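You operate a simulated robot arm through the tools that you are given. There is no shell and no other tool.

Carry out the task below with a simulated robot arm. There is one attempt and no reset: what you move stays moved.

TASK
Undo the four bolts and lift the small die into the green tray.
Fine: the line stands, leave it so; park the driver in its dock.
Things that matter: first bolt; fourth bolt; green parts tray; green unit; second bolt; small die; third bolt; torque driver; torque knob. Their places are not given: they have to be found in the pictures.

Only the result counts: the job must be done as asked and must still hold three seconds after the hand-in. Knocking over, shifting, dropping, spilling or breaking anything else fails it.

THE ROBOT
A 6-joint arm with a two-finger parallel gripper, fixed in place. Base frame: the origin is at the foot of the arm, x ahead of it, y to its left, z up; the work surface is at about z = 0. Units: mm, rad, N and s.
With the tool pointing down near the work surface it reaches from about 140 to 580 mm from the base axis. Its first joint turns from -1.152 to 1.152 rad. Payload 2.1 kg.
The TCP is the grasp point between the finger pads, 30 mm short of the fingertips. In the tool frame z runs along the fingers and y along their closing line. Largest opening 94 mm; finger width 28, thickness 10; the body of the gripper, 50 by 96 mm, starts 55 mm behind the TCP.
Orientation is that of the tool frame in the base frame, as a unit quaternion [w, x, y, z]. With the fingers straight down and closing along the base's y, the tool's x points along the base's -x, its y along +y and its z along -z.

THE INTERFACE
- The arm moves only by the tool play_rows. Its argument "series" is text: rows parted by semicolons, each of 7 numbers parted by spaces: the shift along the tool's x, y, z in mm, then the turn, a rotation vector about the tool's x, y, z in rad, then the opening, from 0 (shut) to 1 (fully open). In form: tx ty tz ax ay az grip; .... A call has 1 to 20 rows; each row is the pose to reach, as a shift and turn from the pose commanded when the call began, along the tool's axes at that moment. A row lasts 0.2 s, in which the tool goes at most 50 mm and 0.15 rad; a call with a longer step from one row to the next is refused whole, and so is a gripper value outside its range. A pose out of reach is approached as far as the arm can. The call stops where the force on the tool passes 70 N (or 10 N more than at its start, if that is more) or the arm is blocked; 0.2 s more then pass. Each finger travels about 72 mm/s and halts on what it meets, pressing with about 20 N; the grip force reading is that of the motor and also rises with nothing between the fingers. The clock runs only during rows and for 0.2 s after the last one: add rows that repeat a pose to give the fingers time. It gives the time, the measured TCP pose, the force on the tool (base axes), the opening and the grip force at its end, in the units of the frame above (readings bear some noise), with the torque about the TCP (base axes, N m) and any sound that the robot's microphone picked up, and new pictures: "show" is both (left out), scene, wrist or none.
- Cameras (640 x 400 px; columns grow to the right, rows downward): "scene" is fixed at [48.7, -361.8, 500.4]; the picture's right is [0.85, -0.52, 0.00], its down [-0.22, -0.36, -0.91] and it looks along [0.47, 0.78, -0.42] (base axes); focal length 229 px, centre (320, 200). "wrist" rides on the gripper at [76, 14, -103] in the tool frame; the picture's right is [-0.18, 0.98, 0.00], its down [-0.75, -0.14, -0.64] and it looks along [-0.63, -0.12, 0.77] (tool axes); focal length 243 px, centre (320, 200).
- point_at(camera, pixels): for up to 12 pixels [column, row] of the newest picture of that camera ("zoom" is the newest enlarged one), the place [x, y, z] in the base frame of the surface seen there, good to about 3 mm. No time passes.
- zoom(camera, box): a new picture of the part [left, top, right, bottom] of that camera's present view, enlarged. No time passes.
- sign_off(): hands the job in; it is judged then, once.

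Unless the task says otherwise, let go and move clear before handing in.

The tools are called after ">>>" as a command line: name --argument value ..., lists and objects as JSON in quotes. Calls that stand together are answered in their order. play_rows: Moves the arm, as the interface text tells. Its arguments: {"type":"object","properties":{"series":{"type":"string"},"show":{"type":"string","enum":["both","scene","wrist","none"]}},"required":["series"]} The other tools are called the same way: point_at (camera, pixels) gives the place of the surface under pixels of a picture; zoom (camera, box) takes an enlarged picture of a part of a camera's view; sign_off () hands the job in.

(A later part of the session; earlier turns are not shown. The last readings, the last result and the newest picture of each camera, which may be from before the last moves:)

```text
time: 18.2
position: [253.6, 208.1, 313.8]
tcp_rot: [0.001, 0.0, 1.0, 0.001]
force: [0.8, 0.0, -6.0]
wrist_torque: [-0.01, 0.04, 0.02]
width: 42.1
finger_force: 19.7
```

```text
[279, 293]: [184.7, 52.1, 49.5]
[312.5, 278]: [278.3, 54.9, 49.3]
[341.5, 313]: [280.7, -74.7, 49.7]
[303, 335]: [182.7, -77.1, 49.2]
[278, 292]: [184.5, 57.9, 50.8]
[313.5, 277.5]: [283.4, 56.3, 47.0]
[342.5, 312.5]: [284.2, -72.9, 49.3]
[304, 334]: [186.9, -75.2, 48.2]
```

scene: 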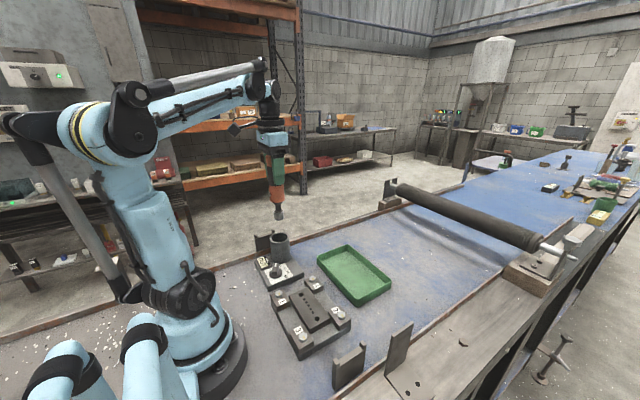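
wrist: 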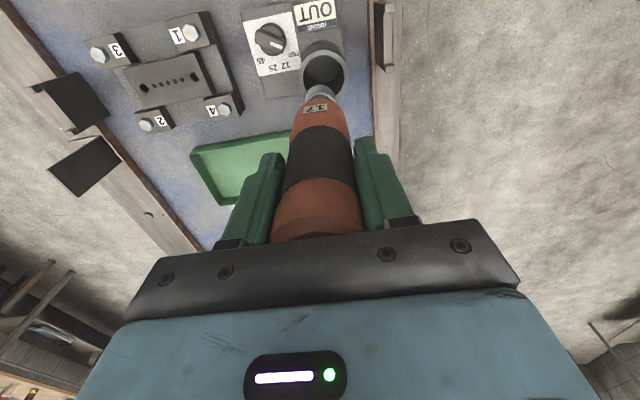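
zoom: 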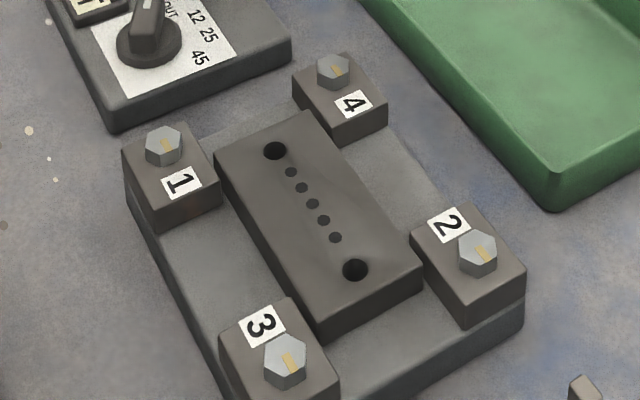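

Best bolt positions: 1 (183,57), 2 (281,-73.5), 3 (183,-74.5), 4 (280.5,57), heads' tops at z≈50. I'll carry the driver over bolt 1 with the socket about 40 mm above it.

>>> play_rows --series "10 -22 0 0 0 0 0; 22 -48 0 0 0 0 0; 35 -75 0 0 0 0 0; 48 -102 0 0 0 0 0; 60 -128 0 0 0 0 0; 70.6 -151 20 0 0 0 0; 70.6 -151 50 0 0 0 0; 70.6 -151 80 0 0 0 0; 70.6 -151 80 0 0 0 0"

>>> zoom --camera "wrist" --box '[220, 0, 420, 140]'

>>> zoom --camera "scene" --box '[220, 190, 340, 330]'

```text
time: 20.2
position: [183.2, 58.1, 234.5]
tcp_rot: [0.001, 0.0, 1.0, 0.001]
force: [-0.5, 0.1, -6.0]
wrist_torque: [-0.02, 0.0, -0.03]
width: 41.8
finger_force: 20.0
```

scene: 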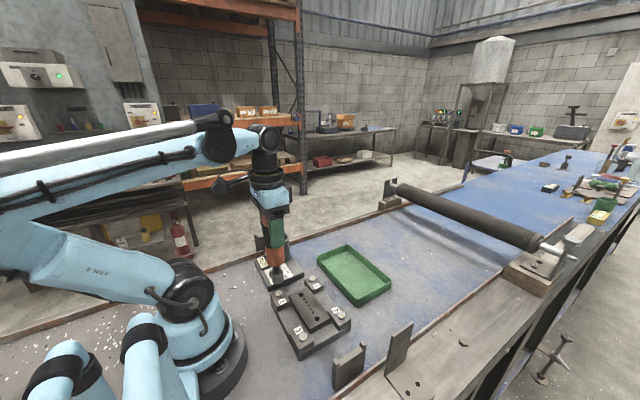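
wrist: 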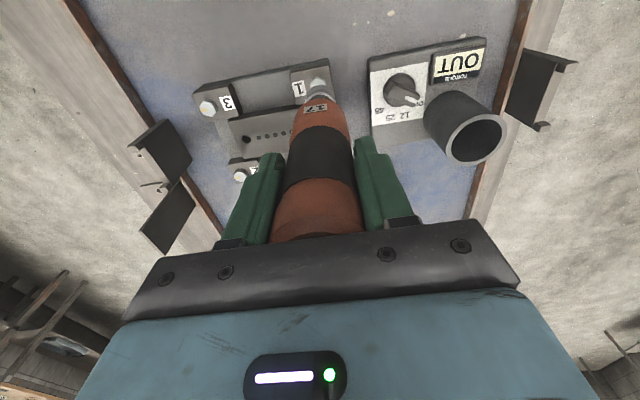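

```text
2.86 times, centred on (320, 70) of wrist
```

zoom: 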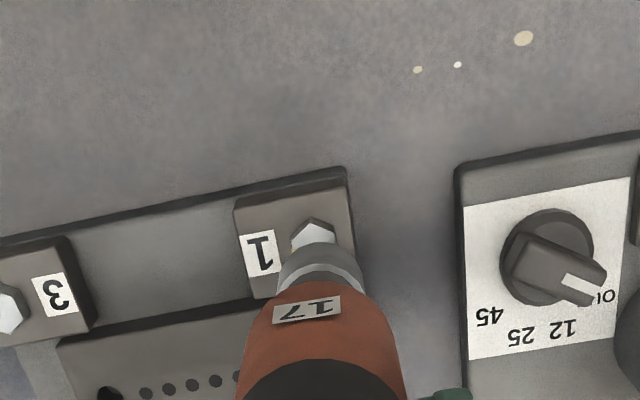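

```text
2.86 times, centred on (280, 260) of scene
```

zoom: 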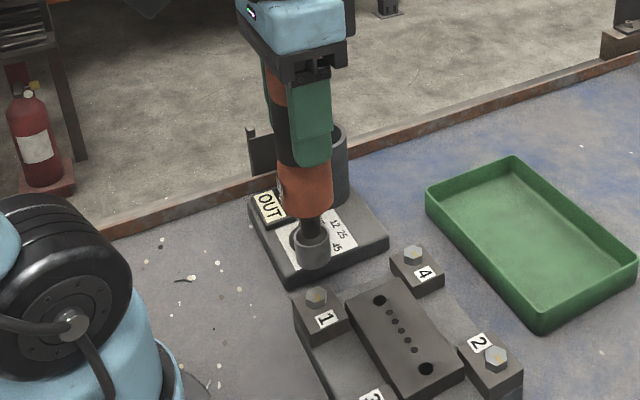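

The socket is nearly over bolt 1; the views suggest the bolt is about 2 mm toward -y of the tool. I'll correct and lower until the socket is just above the head, then check again.

>>> play_rows --series "-0.3 -2 10 0 0 0 0; -0.3 -2 20 0 0 0 0; -0.3 -2 32 0 0 0 0; -0.3 -2 32 0 0 0 0"

>>> zoom --camera "wrist" --box '[270, 40, 370, 120]'

>>> zoom --camera "scene" --box '[250, 240, 320, 310]'

```text
time: 21.2
position: [183.1, 56.5, 201.6]
tcp_rot: [0.002, 0.0, 1.0, -0.001]
force: [-0.1, 0.5, -5.9]
wrist_torque: [0.05, 0.04, -0.02]
width: 42.0
finger_force: 19.9
```

scene: 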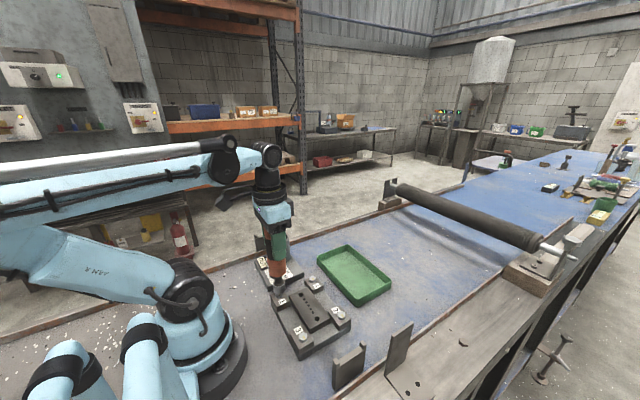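
wrist: 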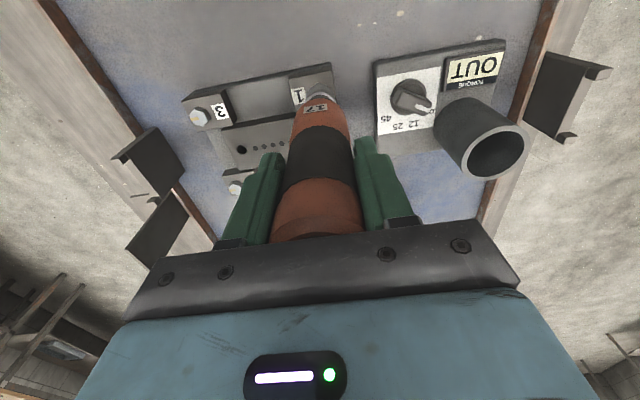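

```text
5.00 times, centred on (320, 80) of wrist
```

zoom: 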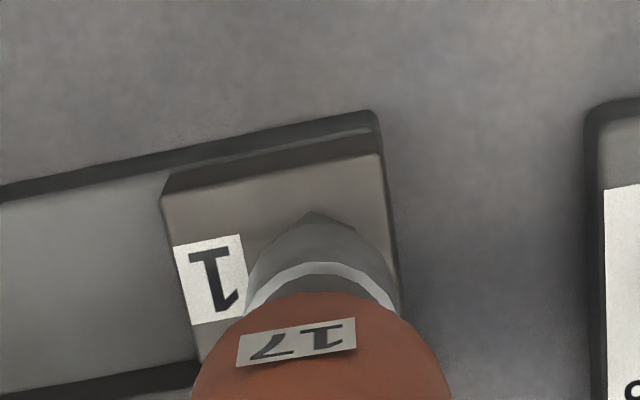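

```text
5.71 times, centred on (285, 275) of scene
```

zoom: 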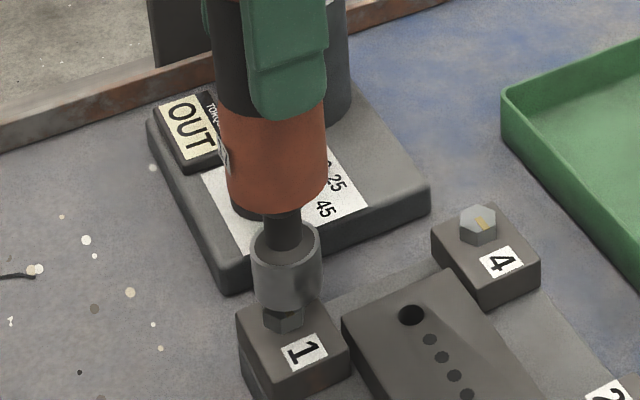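

The socket sits just above head 1. I'll zoom tighter in both views to judge the remaining offset.

>>> zoom --camera "wrist" --box '[300, 75, 340, 105]'

>>> zoom --camera "scene" --box '[265, 270, 295, 300]'

```text
13.33 times, centred on (320, 90) of wrist
```

zoom: 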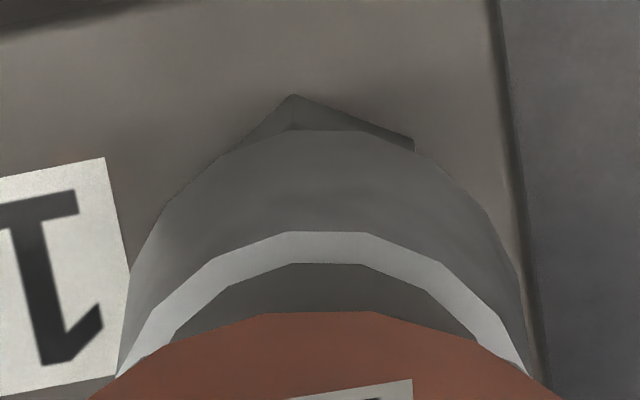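

```text
13.33 times, centred on (280, 285) of scene
```

zoom: 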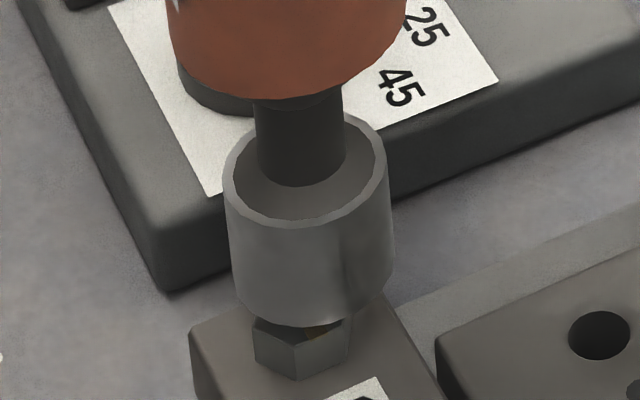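

The views suggest the head is a few mm toward -x of the socket axis. I'll shift the tool -2.5 mm in x and compare again.

>>> play_rows --series "2.5 -0.4 0 0 0 0 0; 2.5 -0.4 0 0 0 0 0" --show "none"

>>> zoom --camera "wrist" --box '[300, 75, 340, 105]'

>>> zoom --camera "scene" --box '[265, 270, 295, 300]'

```text
time: 21.8
position: [180.3, 56.1, 201.1]
tcp_rot: [0.002, -0.001, 1.0, 0.0]
force: [0.3, -0.4, -5.0]
wrist_torque: [0.02, -0.01, 0.0]
width: 41.5
finger_force: 20.2
```

```text
13.33 times, centred on (320, 90) of wrist
```

zoom: 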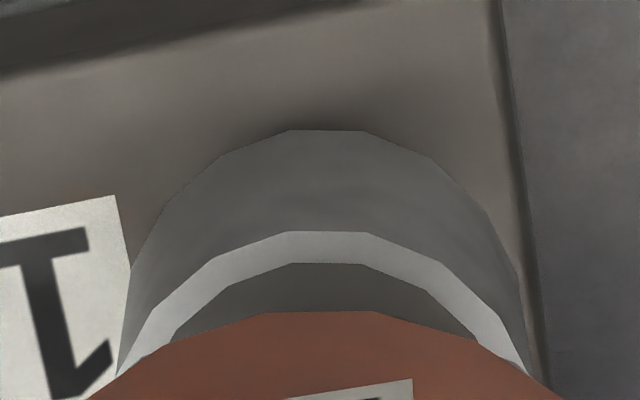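

```text
13.33 times, centred on (280, 285) of scene
```

zoom: 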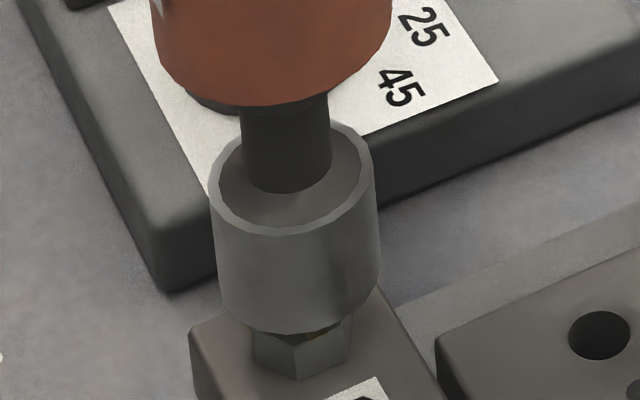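

The socket now covers head 1 in both views. I'll lower gently in small steps and watch force and sound.

>>> play_rows --series "0 0 2 0 0 0 0; 0 0 4 0 0 0 0; 0 0 6 0 0 0 0; 0 0 8 0 0 0 0; 0 0 8 0 0 0 0" --show "none"

>>> zoom --camera "scene" --box '[265, 270, 295, 300]'

```text
time: 23.0
position: [179.9, 56.5, 192.8]
tcp_rot: [0.0, -0.001, 1.0, 0.0]
force: [-0.5, 0.0, -5.5]
wrist_torque: [-0.01, 0.01, -0.02]
width: 41.7
finger_force: 19.7
```

```text
13.33 times, centred on (280, 285) of scene
```

zoom: 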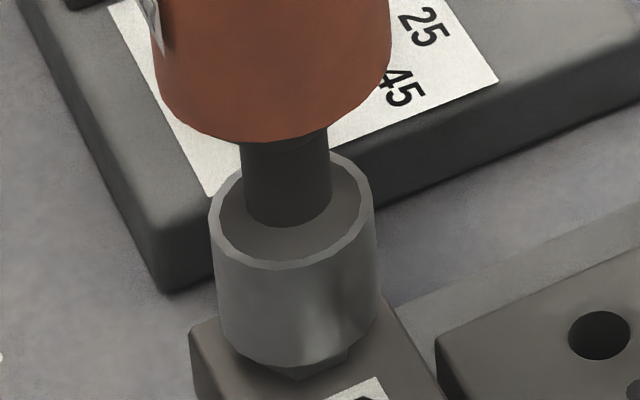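

The socket has slipped over the head without any force. I'll lower a bit more until it seats.

>>> play_rows --series "0 0 1.5 0 0 0 0; 0 0 3 0 0 0 0; 0 0 4.5 0 0 0 0; 0 0 4.5 0 0 0 0; 0 0 4.5 0 0 0 0"

>>> zoom --camera "scene" --box '[265, 270, 295, 300]'

```text
time: 24.2
position: [180.2, 56.1, 190.3]
tcp_rot: [0.0, 0.0, 1.0, 0.0]
force: [-0.1, -1.1, -5.7]
wrist_torque: [-0.04, 0.0, -0.03]
width: 41.7
finger_force: 19.6
```

scene: 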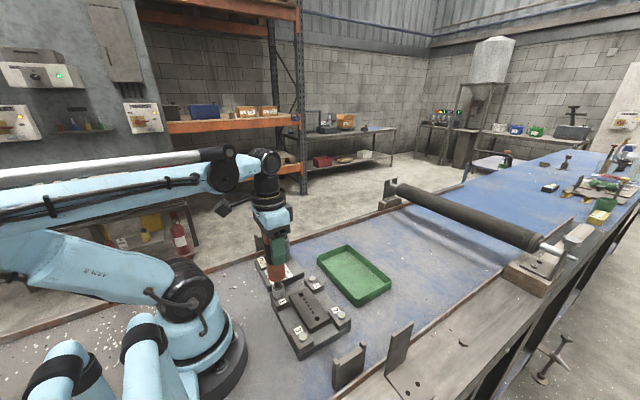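
wrist: 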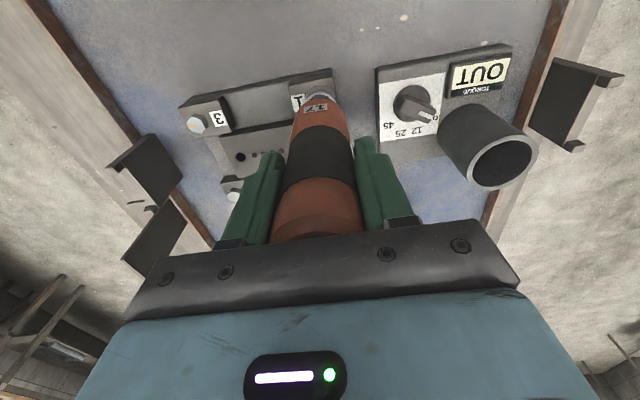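

```text
13.33 times, centred on (280, 285) of scene
```

zoom: 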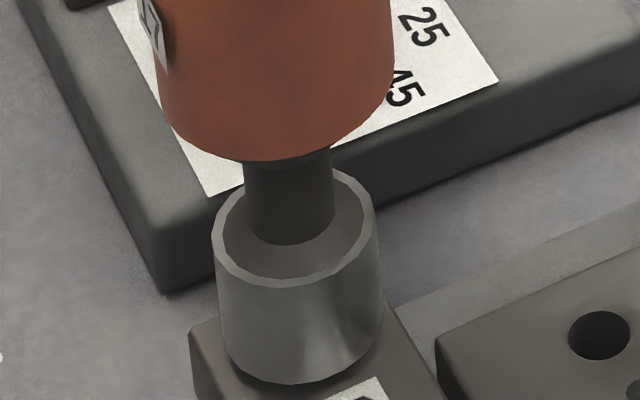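

The socket has reached nearly the clamp block with no contact force yet. I'll press on in 1 mm steps.

>>> play_rows --series "0 0 1 0 0 0 0; 0 0 2 0 0 0 0; 0 0 3 0 0 0 0; 0 0 3 0 0 0 0; 0 0 3 0 0 0 0; 0 0 3 0 0 0 0"

>>> zoom --camera "scene" --box '[265, 270, 295, 300]'

```text
time: 25.6
position: [180.2, 55.7, 187.6]
tcp_rot: [0.001, -0.001, 1.0, 0.0]
force: [-0.5, 0.3, -6.7]
wrist_torque: [0.04, 0.0, 0.01]
width: 41.8
finger_force: 19.5
```

scene: 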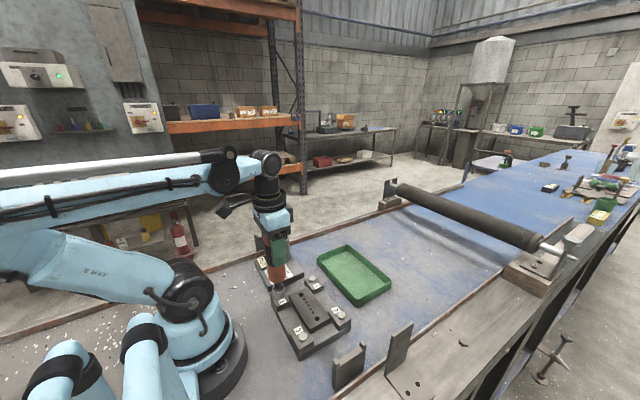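
wrist: 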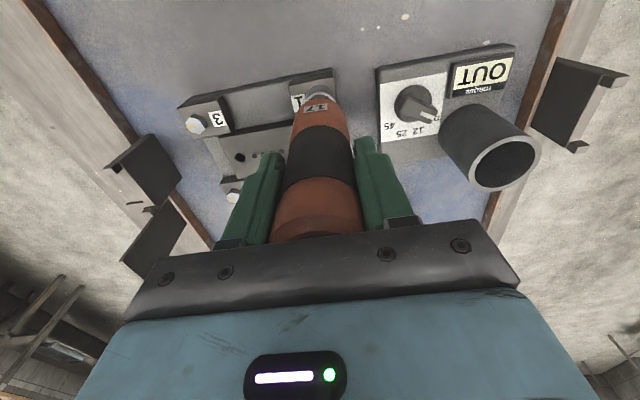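

```text
13.33 times, centred on (280, 285) of scene
```

zoom: 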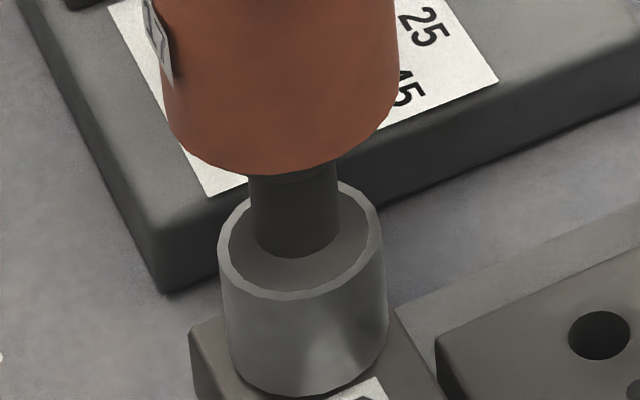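

Still only the driver's own weight shows. I'll keep pressing down in 1 mm steps until the force rises.

>>> play_rows --series "0 0 1 0 0 0 0; 0 0 2 0 0 0 0; 0 0 3 0 0 0 0; 0 0 3 0 0 0 0; 0 0 3 0 0 0 0" --show "none"

>>> zoom --camera "scene" --box '[265, 270, 295, 300]'

```text
time: 26.8
position: [180.4, 54.1, 184.2]
tcp_rot: [0.0, -0.001, 1.0, -0.001]
force: [1.6, -3.2, 18.0]
wrist_torque: [-0.29, -0.04, 0.06]
width: 41.7
finger_force: 19.8
```

```text
13.33 times, centred on (280, 285) of scene
```

zoom: 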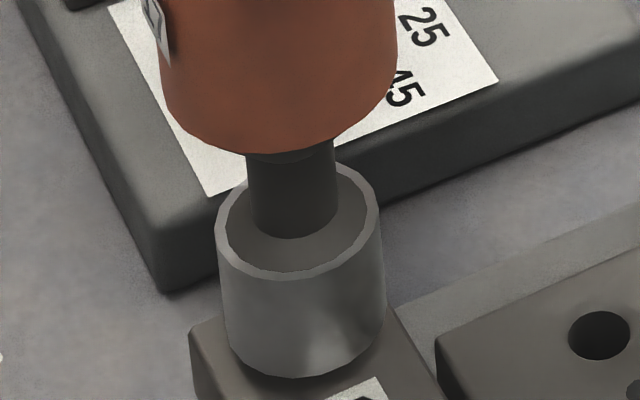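

The force rose to about +18 N and the socket appears to have risen a few mm, so something is happening. I'll hold still and look at both views.

>>> play_rows --series "0 0 0 0 0 0 0; 0 0 0 0 0 0 0; 0 0 0 0 0 0 0"

>>> zoom --camera "scene" --box '[245, 190, 325, 310]'

>>> zoom --camera "wrist" --box '[250, 60, 390, 240]'

```text
time: 27.6
position: [179.3, 54.7, 184.3]
tcp_rot: [0.001, -0.001, 1.0, 0.0]
force: [1.2, -3.1, 13.5]
wrist_torque: [-0.36, -0.11, 0.03]
width: 41.5
finger_force: 19.9
```

scene: 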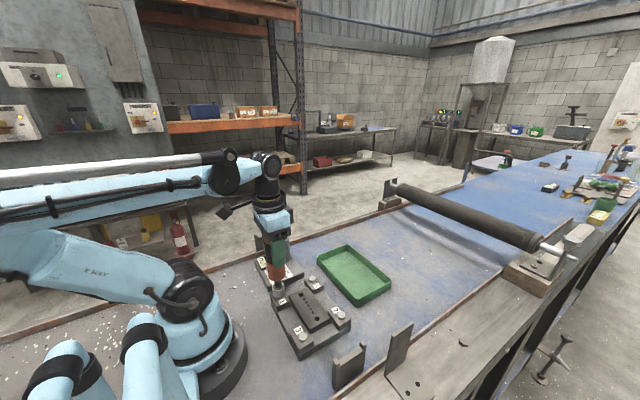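
wrist: 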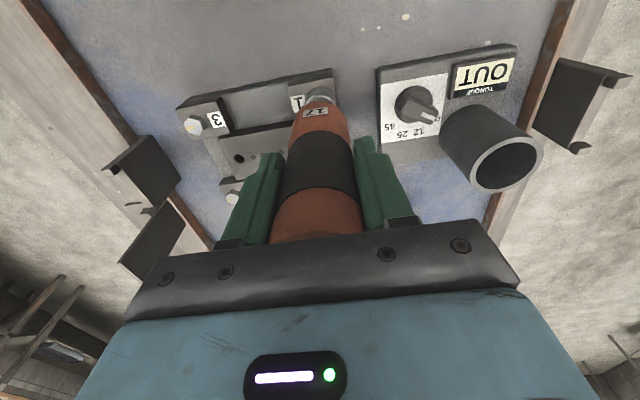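

```text
3.33 times, centred on (285, 250) of scene
```

zoom: 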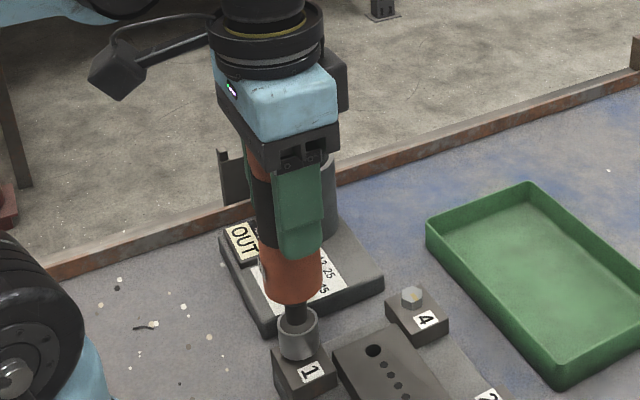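

```text
2.22 times, centred on (320, 150) of wrist
```

zoom: 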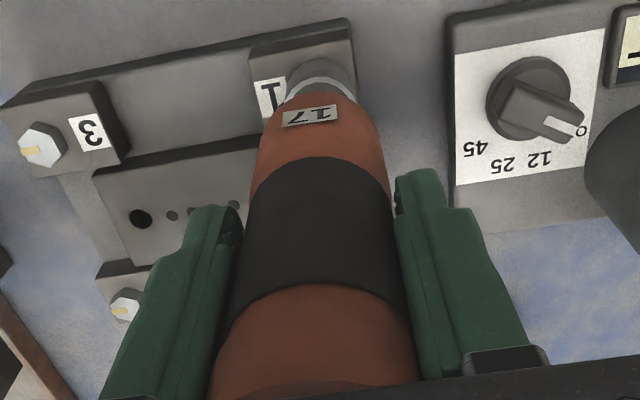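

The driver slid a few mm up in the grip under about 20 N of contact, with no sound yet. I'll press a little harder and hold.

>>> play_rows --series "0 0 0.7 0 0 0 0; 0 0 1.4 0 0 0 0; 0 0 2 0 0 0 0; 0 0 2 0 0 0 0; 0 0 2 0 0 0 0"

>>> zoom --camera "scene" --box '[265, 250, 305, 300]'

```text
time: 28.8
position: [180.8, 56.8, 183.4]
tcp_rot: [0.001, -0.001, 1.0, 0.0]
force: [2.7, -3.0, 15.2]
wrist_torque: [-0.41, -0.18, 0.04]
width: 41.8
finger_force: 19.9
```

scene: 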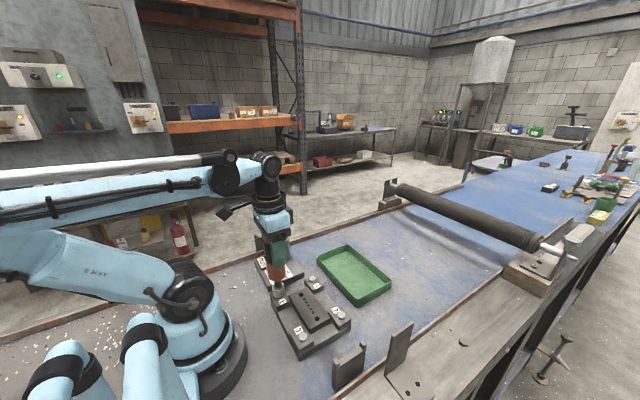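
wrist: 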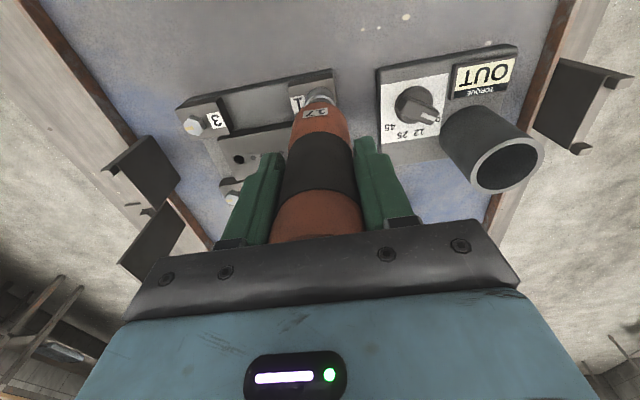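

```text
8.00 times, centred on (285, 275) of scene
```

zoom: 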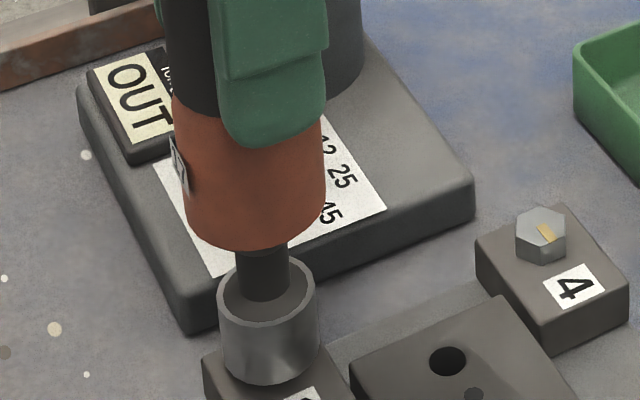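

Pressing alone at about 20 N has given no response. I'll try turning the driver counter-clockwise (undo direction) while it stays pressed and watch torque and sound.

>>> play_rows --series "0 0 0 0 0 -0.1 0; 0 0 0 0 0 -0.2 0; 0 0 0 0 0 -0.3 0; 0 0 0 0 0 -0.4 0; 0 0 0 0 0 -0.4 0"

>>> zoom --camera "scene" --box '[265, 250, 305, 300]'

>>> zoom --camera "wrist" --box '[250, 60, 390, 240]'

```text
time: 30.0
position: [181.1, 56.6, 183.4]
tcp_rot: [0.0, -0.201, 0.98, 0.0]
force: [-6.2, 0.3, 30.6]
wrist_torque: [-0.05, 0.65, 0.12]
width: 41.6
finger_force: 20.3
```

scene: 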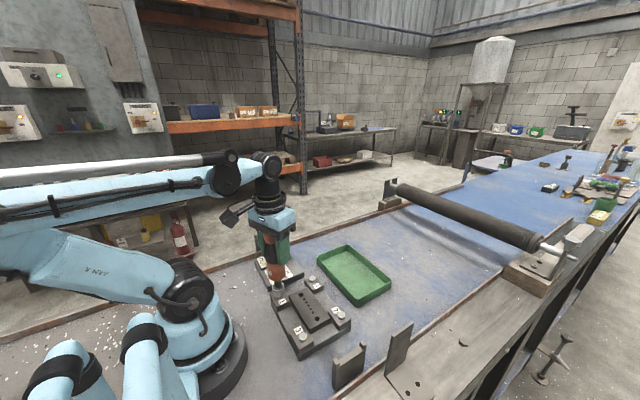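
wrist: 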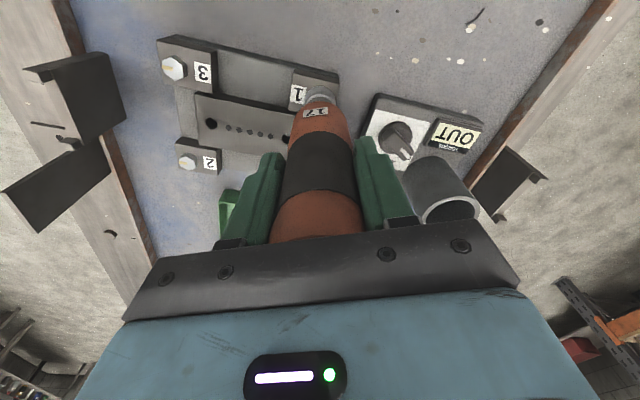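

```text
8.00 times, centred on (285, 275) of scene
```

zoom: 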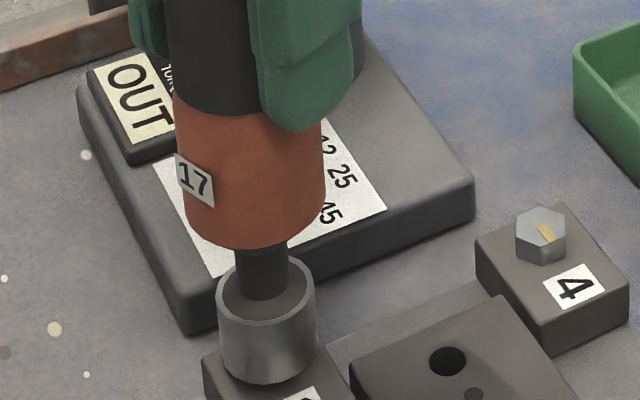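

```text
2.22 times, centred on (320, 150) of wrist
```

zoom: 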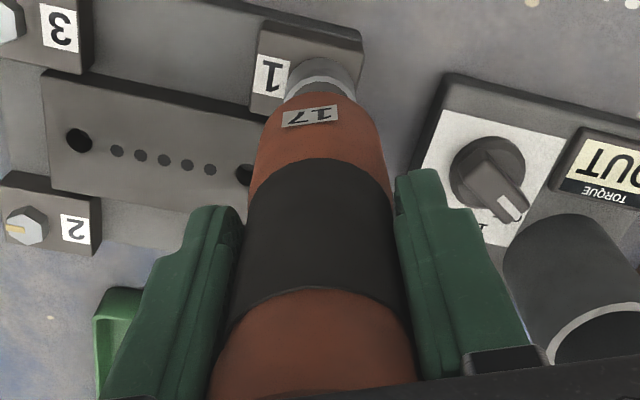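

The driver turns freely with the wrist (17 label moved) with almost no resisting torque. The socket had risen about 5 mm when first pressed, so I'll turn back, lift off and look at bolt 1.

>>> play_rows --series "0 0 -3 0 0 0 0; 0 0 -10 0 0 0 0; 0 0 -20 0 0 0.1 0; 0 0 -35 0 0 0.2 0; 0 0 -50 0 0 0.3 0; 0 0 -60 0 0 0.4 0; 0 0 -60 0 0 0.4 0"

>>> zoom --camera "scene" --box '[255, 230, 325, 310]'

>>> zoom --camera "wrist" --box '[250, 60, 390, 240]'

```text
time: 31.6
position: [178.6, 55.5, 243.0]
tcp_rot: [0.001, 0.0, 1.0, 0.0]
force: [-0.9, 0.8, -5.4]
wrist_torque: [0.02, 0.02, 0.0]
width: 41.6
finger_force: 20.1
```

scene: 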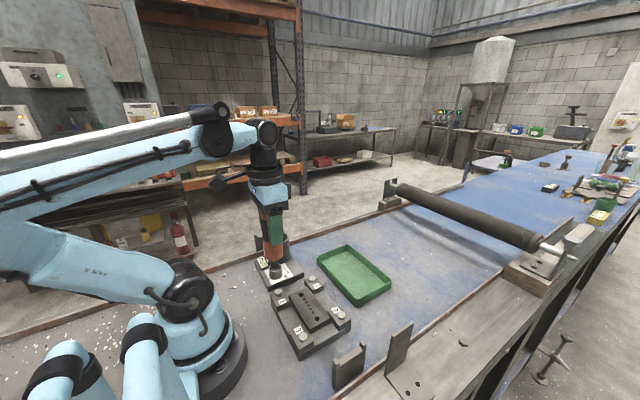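
wrist: 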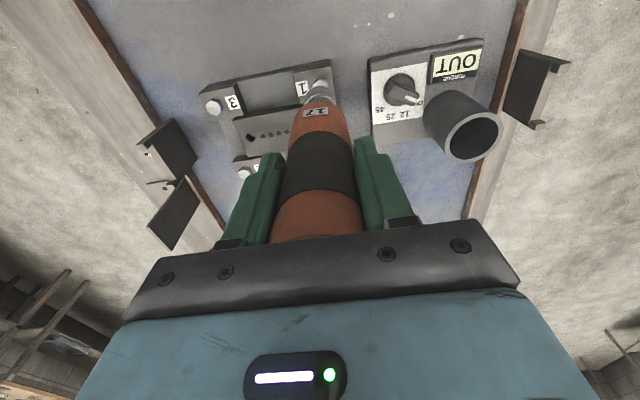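

```text
5.00 times, centred on (290, 270) of scene
```

zoom: 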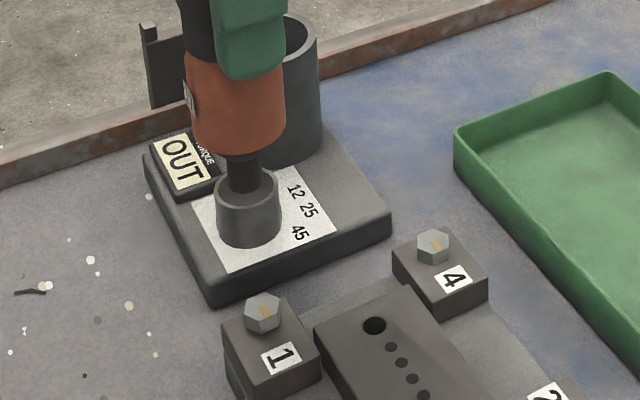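

```text
2.22 times, centred on (320, 150) of wrist
```

zoom: 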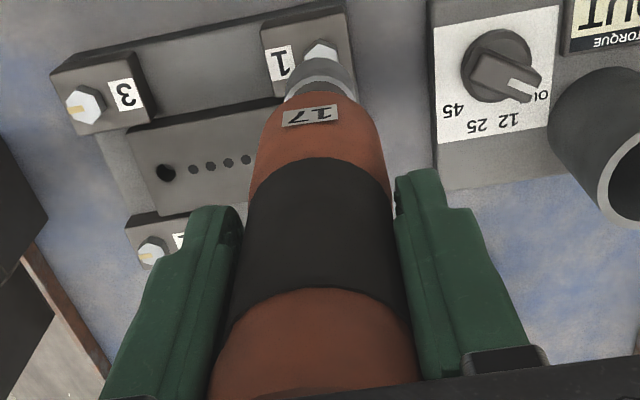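

Bolt 1's head may stand higher than before. I'll zoom in and compare its height with bolt 4.

>>> zoom --camera "scene" --box '[265, 265, 325, 315]'

>>> point_at --camera "scene" --pixels '[[278, 291], [279, 292], [278.5, 291.5], [312.5, 277.5], [313, 278], [312, 277.5], [280, 303], [317, 285]]'

```text
8.00 times, centred on (295, 290) of scene
```

zoom: 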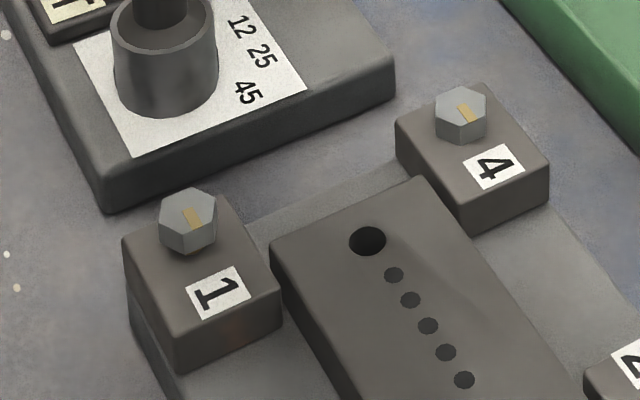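

```text
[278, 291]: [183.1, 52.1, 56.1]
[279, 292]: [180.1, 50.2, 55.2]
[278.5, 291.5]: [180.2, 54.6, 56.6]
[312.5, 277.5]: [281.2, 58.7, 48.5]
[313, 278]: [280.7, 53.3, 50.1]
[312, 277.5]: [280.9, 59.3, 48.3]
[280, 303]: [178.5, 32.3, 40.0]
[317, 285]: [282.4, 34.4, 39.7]
```

Bolt 1 now stands at z≈56 against 49 for bolt 4, so pressing in OUT mode backed it out. Next I'll carry the driver over bolt 2 at about (279,-74).

>>> play_rows --series "-12 -16 0 0 0 0 0; -30 -40 0 0 0 0 0; -50 -66 0 0 0 0 0; -70 -92 0 0 0 0 0; -88 -115 0 0 0 0 0; -99.5 -129.5 0 0 0 0 0; -99.5 -129.5 15 0 0 0 0; -99.5 -129.5 30 0 0 0 0; -99.5 -129.5 42 0 0 0 0; -99.5 -129.5 42 0 0 0 0"

>>> zoom --camera "scene" --box '[320, 280, 370, 330]'

>>> zoom --camera "wrist" --box '[290, 70, 350, 115]'

```text
time: 33.8
position: [281.5, -74.8, 198.0]
tcp_rot: [0.001, -0.001, 1.0, 0.0]
force: [-0.3, 1.1, -5.0]
wrist_torque: [-0.02, -0.01, -0.02]
width: 41.8
finger_force: 19.7
```

scene: 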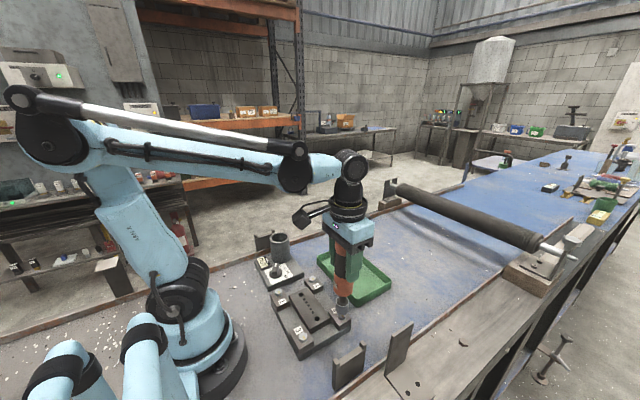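
wrist: 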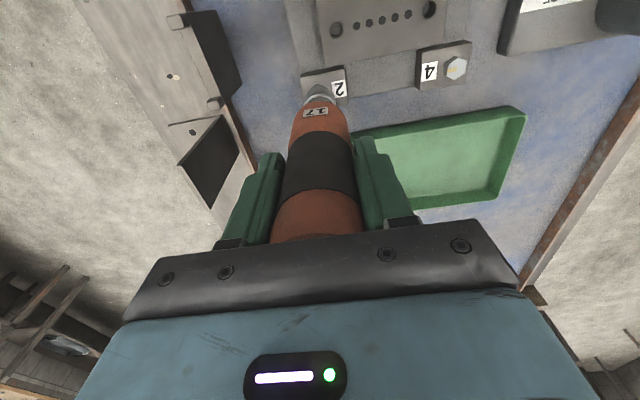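

```text
8.00 times, centred on (345, 305) of scene
```

zoom: 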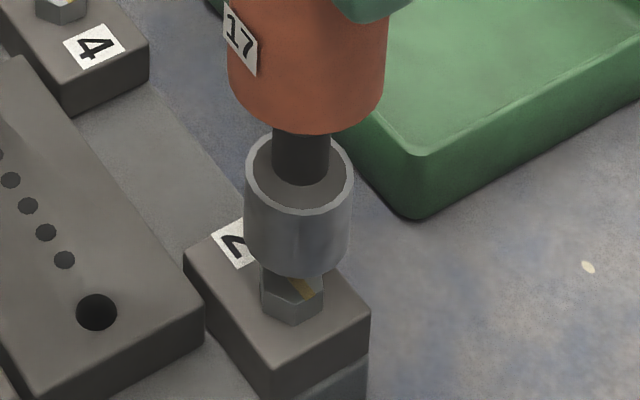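

```text
8.89 times, centred on (320, 92) of wrist
```

zoom: 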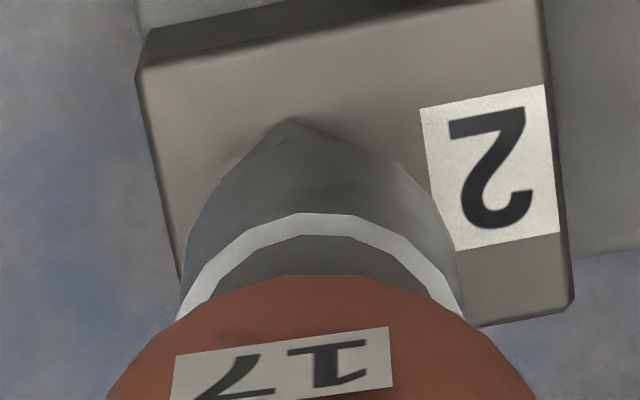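

The socket hangs just above head 2; comparing vertices, the head is about 2 mm toward -x and 1.5 mm toward -y of it. I'll correct and check again.

>>> play_rows --series "2 -1.5 0 0 0 0 0; 2 -1.5 0 0 0 0 0" --show "none"

>>> zoom --camera "scene" --box '[325, 290, 360, 325]'

>>> zoom --camera "wrist" --box '[300, 75, 340, 105]'

```text
time: 34.4
position: [279.1, -75.1, 199.2]
tcp_rot: [0.001, -0.001, 1.0, 0.0]
force: [-0.1, 0.7, -6.7]
wrist_torque: [0.04, 0.02, 0.02]
width: 41.7
finger_force: 19.7
```

```text
11.43 times, centred on (342, 308) of scene
```

zoom: 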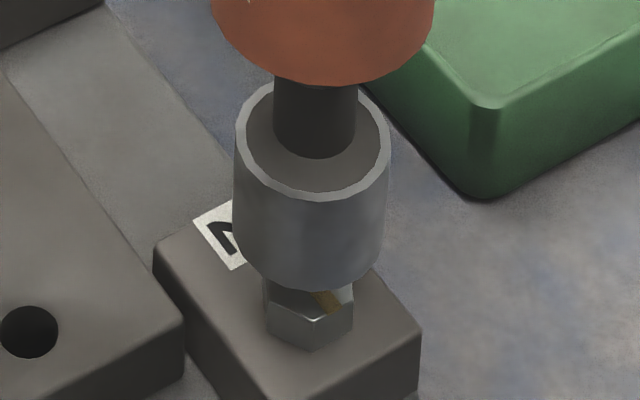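

```text
13.33 times, centred on (320, 90) of wrist
```

zoom: 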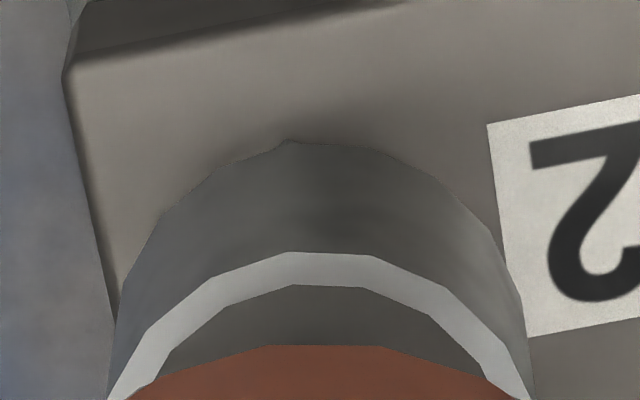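

Aligned on head 2 in both views. I'll lower in small steps toward seating, watching the force.

>>> play_rows --series "0 0 2 0 0 0 0; 0 0 4 0 0 0 0; 0 0 6 0 0 0 0; 0 0 8 0 0 0 0; 0 0 9 0 0 0 0; 0 0 10 0 0 0 0; 0 0 10 0 0 0 0" --show "none"

>>> zoom --camera "scene" --box '[325, 290, 360, 325]'

```text
time: 36.0
position: [278.3, -75.5, 190.7]
tcp_rot: [0.001, 0.0, 1.0, 0.001]
force: [0.1, -0.7, -5.6]
wrist_torque: [0.0, 0.0, 0.0]
width: 41.7
finger_force: 19.8
```

```text
11.43 times, centred on (342, 308) of scene
```

zoom: 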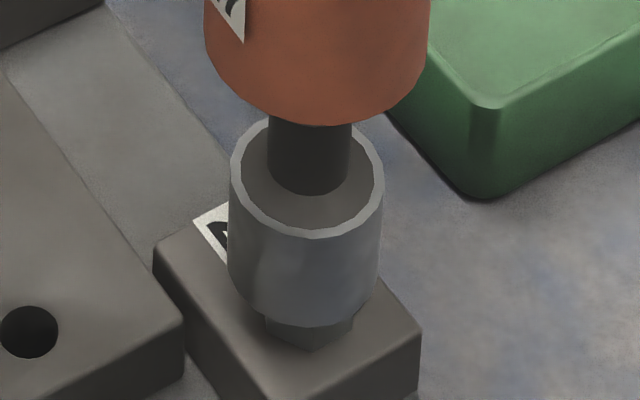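

The socket is slipping over head 2. I'll continue down 1 mm at a time.

>>> play_rows --series "0 0 1 0 0 0 0; 0 0 2 0 0 0 0; 0 0 3 0 0 0 0; 0 0 4 0 0 0 0; 0 0 5 0 0 0 0" --show "none"

>>> zoom --camera "scene" --box '[325, 290, 360, 325]'

```text
time: 37.2
position: [277.6, -76.8, 182.6]
tcp_rot: [0.001, -0.001, 1.0, 0.0]
force: [-0.2, -1.0, -5.6]
wrist_torque: [0.02, 0.02, -0.03]
width: 41.6
finger_force: 20.0
```

```text
11.43 times, centred on (342, 308) of scene
```

zoom: 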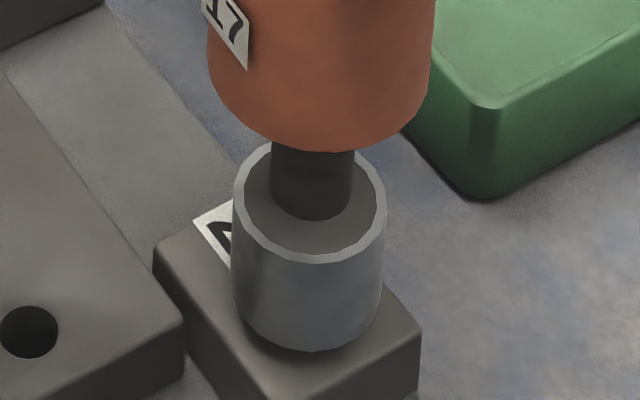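

Not seated yet. I'll go on down in single millimetres with short calls so that I can respond to the force.

>>> play_rows --series "0 0 1 0 0 0 0; 0 0 2 0 0 0 0; 0 0 2 0 0 0 0" --show "none"

>>> play_rows --series "0 0 1 0 0 0 0; 0 0 1 0 0 0 0" --show "none"

>>> play_rows --series "0 0 1 0 0 0 0; 0 0 1 0 0 0 0" --show "none"

>>> zoom --camera "scene" --box '[325, 290, 360, 325]'

```text
time: 38.0
position: [277.7, -74.5, 182.5]
tcp_rot: [0.001, -0.001, 1.0, 0.0]
force: [-0.2, 0.8, -5.7]
wrist_torque: [0.02, 0.02, -0.02]
width: 41.9
finger_force: 19.8
```

```text
time: 38.6
position: [277.4, -76.5, 181.8]
tcp_rot: [0.001, -0.001, 1.0, 0.0]
force: [-0.4, 1.1, -5.3]
wrist_torque: [0.02, 0.01, 0.01]
width: 41.5
finger_force: 20.5
```

```text
time: 39.2
position: [276.6, -76.1, 179.5]
tcp_rot: [0.002, -0.002, 1.0, 0.001]
force: [-0.5, -0.2, -5.3]
wrist_torque: [0.0, -0.02, 0.0]
width: 41.8
finger_force: 20.0
```

```text
11.43 times, centred on (342, 308) of scene
```

zoom: 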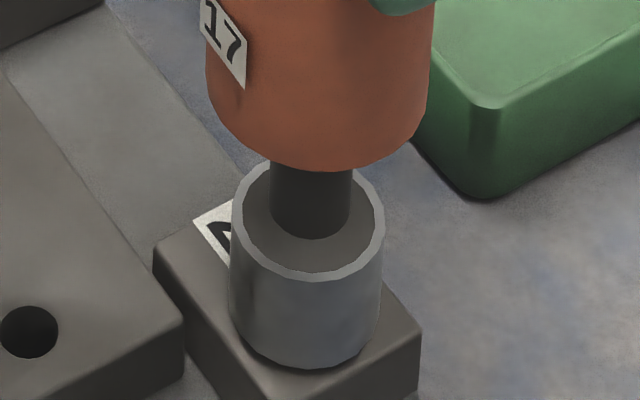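

The socket is close to the block face, still no contact. I'll continue 1 mm at a time.

>>> play_rows --series "0 0 1 0 0 0 0; 0 0 1 0 0 0 0" --show "none"

>>> play_rows --series "0 0 1 0 0 0 0; 0 0 1 0 0 0 0" --show "none"

>>> zoom --camera "scene" --box '[325, 290, 360, 325]'

```text
time: 39.8
position: [277.8, -75.9, 178.2]
tcp_rot: [0.001, -0.002, 1.0, 0.001]
force: [-0.3, -0.2, -5.2]
wrist_torque: [0.01, 0.0, 0.0]
width: 41.8
finger_force: 19.8
```

```text
time: 40.4
position: [277.5, -75.7, 178.5]
tcp_rot: [0.0, -0.002, 1.0, 0.0]
force: [-1.9, 0.2, 38.4]
wrist_torque: [0.05, 0.1, -0.01]
width: 41.9
finger_force: 19.8
```

```text
11.43 times, centred on (342, 308) of scene
```

zoom: 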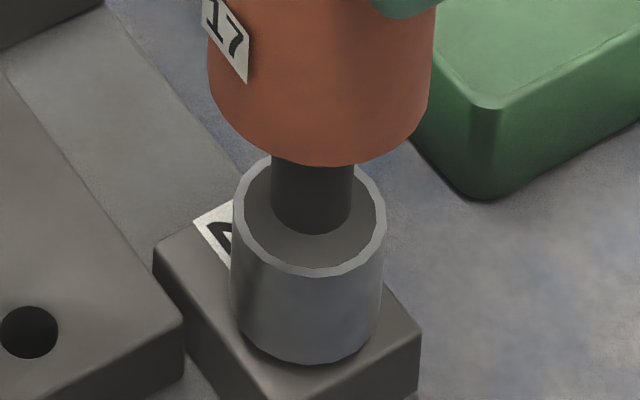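

Contact: force jumped to +38 N and the bolt has started to push the socket up. I'll yield upward step by step while it backs out.

>>> play_rows --series "0 0 -1 0 0 0 0" --show "none"

```text
time: 41.0
position: [278.2, -77.0, 182.7]
tcp_rot: [-0.001, -0.001, 1.0, 0.0]
force: [-2.8, 0.7, 38.0]
wrist_torque: [-0.01, 0.23, -0.01]
width: 41.4
finger_force: 19.6
stopped in row 1: the force on the tool passed its limit at 74 N (the readings are from after the stop); the commanded pose is now the measured one
```

The bolt pushed past 70 N, and the arm yielded to z 182.7 with the command reset there. I'll look at the state.

>>> zoom --camera "scene" --box '[325, 290, 360, 325]'

>>> play_rows --series "0 0 0 0 0 0 0" --show "none"

```text
11.43 times, centred on (342, 308) of scene
```

zoom: 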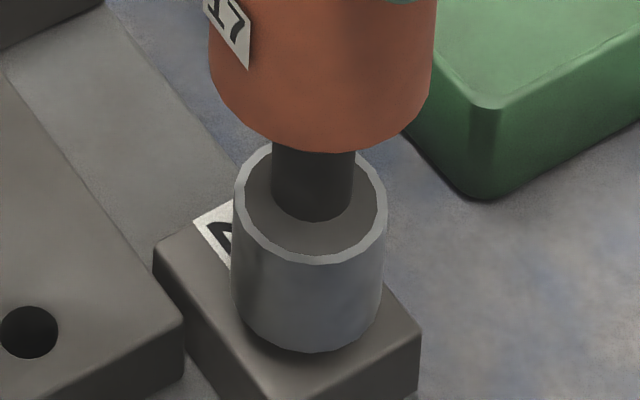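

```text
time: 41.4
position: [279.1, -75.8, 182.4]
tcp_rot: [-0.001, -0.002, 1.0, 0.0]
force: [-5.0, 1.5, 54.9]
wrist_torque: [0.19, 0.37, -0.02]
width: 41.7
finger_force: 20.0
```

Force is still 55 N, so the bolt may still be climbing. I'll ease up 2 mm and check.

>>> play_rows --series "0 0 -2 0 0 0 0" --show "none"

>>> play_rows --series "0 0 -0.5 0 0 0 0; 0 0 -0.5 0 0 0 0" --show "none"

>>> zoom --camera "scene" --box '[325, 290, 360, 325]'

```text
time: 41.8
position: [277.6, -76.0, 183.5]
tcp_rot: [0.001, -0.001, 1.0, -0.001]
force: [-1.4, -0.7, 11.2]
wrist_torque: [-0.22, 0.11, 0.02]
width: 41.7
finger_force: 20.2
```

```text
time: 42.4
position: [277.8, -74.8, 183.6]
tcp_rot: [0.0, -0.002, 1.0, 0.0]
force: [1.0, 0.2, -5.2]
wrist_torque: [-0.01, 0.01, -0.01]
width: 41.7
finger_force: 20.1
```

```text
11.43 times, centred on (342, 308) of scene
```

zoom: 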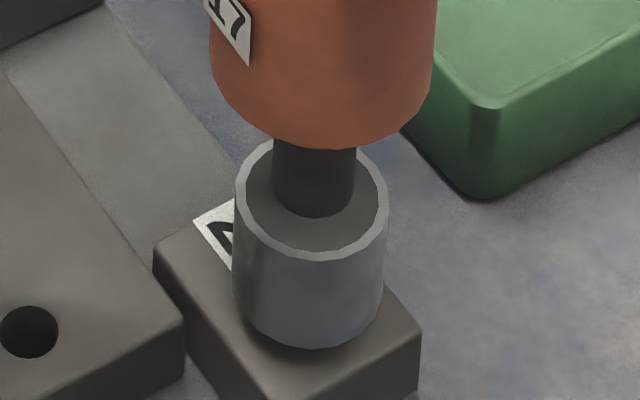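

Contact is lost at z≈183.6, so the head rose about 5 mm. I'll press lightly again to make sure it is fully backed out.

>>> play_rows --series "0 0 0.7 0 0 0 0; 0 0 1.2 0 0 0 0; 0 0 1.2 0 0 0 0" --show "none"

>>> play_rows --series "0 0 0.4 0 0 0 0; 0 0 0.4 0 0 0 0; 0 0 0.4 0 0 0 0" --show "none"

```text
time: 43.2
position: [278.8, -76.9, 183.2]
tcp_rot: [0.0, -0.001, 1.0, -0.001]
force: [0.6, -1.5, 13.0]
wrist_torque: [-0.27, -0.12, -0.05]
width: 42.0
finger_force: 19.9
```

```text
time: 44.0
position: [279.0, -75.5, 183.7]
tcp_rot: [0.0, 0.0, 1.0, 0.001]
force: [-0.7, 1.2, 41.2]
wrist_torque: [0.22, -0.01, 0.01]
width: 41.3
finger_force: 20.2
```

Contact holds at 13–41 N. I'll hold still to see whether the bolt still climbs.

>>> play_rows --series "0 0 0 0 0 0 0; 0 0 0 0 0 0 0; 0 0 0 0 0 0 0; 0 0 0 0 0 0 0" --show "none"

>>> zoom --camera "scene" --box '[325, 290, 360, 325]'

```text
time: 45.0
position: [278.7, -75.9, 182.2]
tcp_rot: [0.0, 0.0, 1.0, 0.001]
force: [-1.0, 4.9, 40.5]
wrist_torque: [0.61, 0.04, 0.01]
width: 41.6
finger_force: 20.2
```

```text
11.43 times, centred on (342, 308) of scene
```

zoom: 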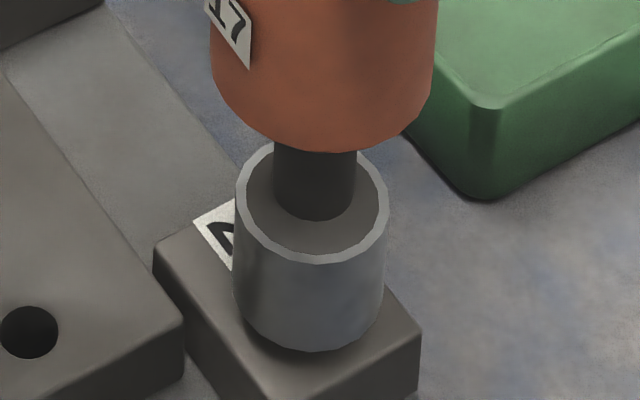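

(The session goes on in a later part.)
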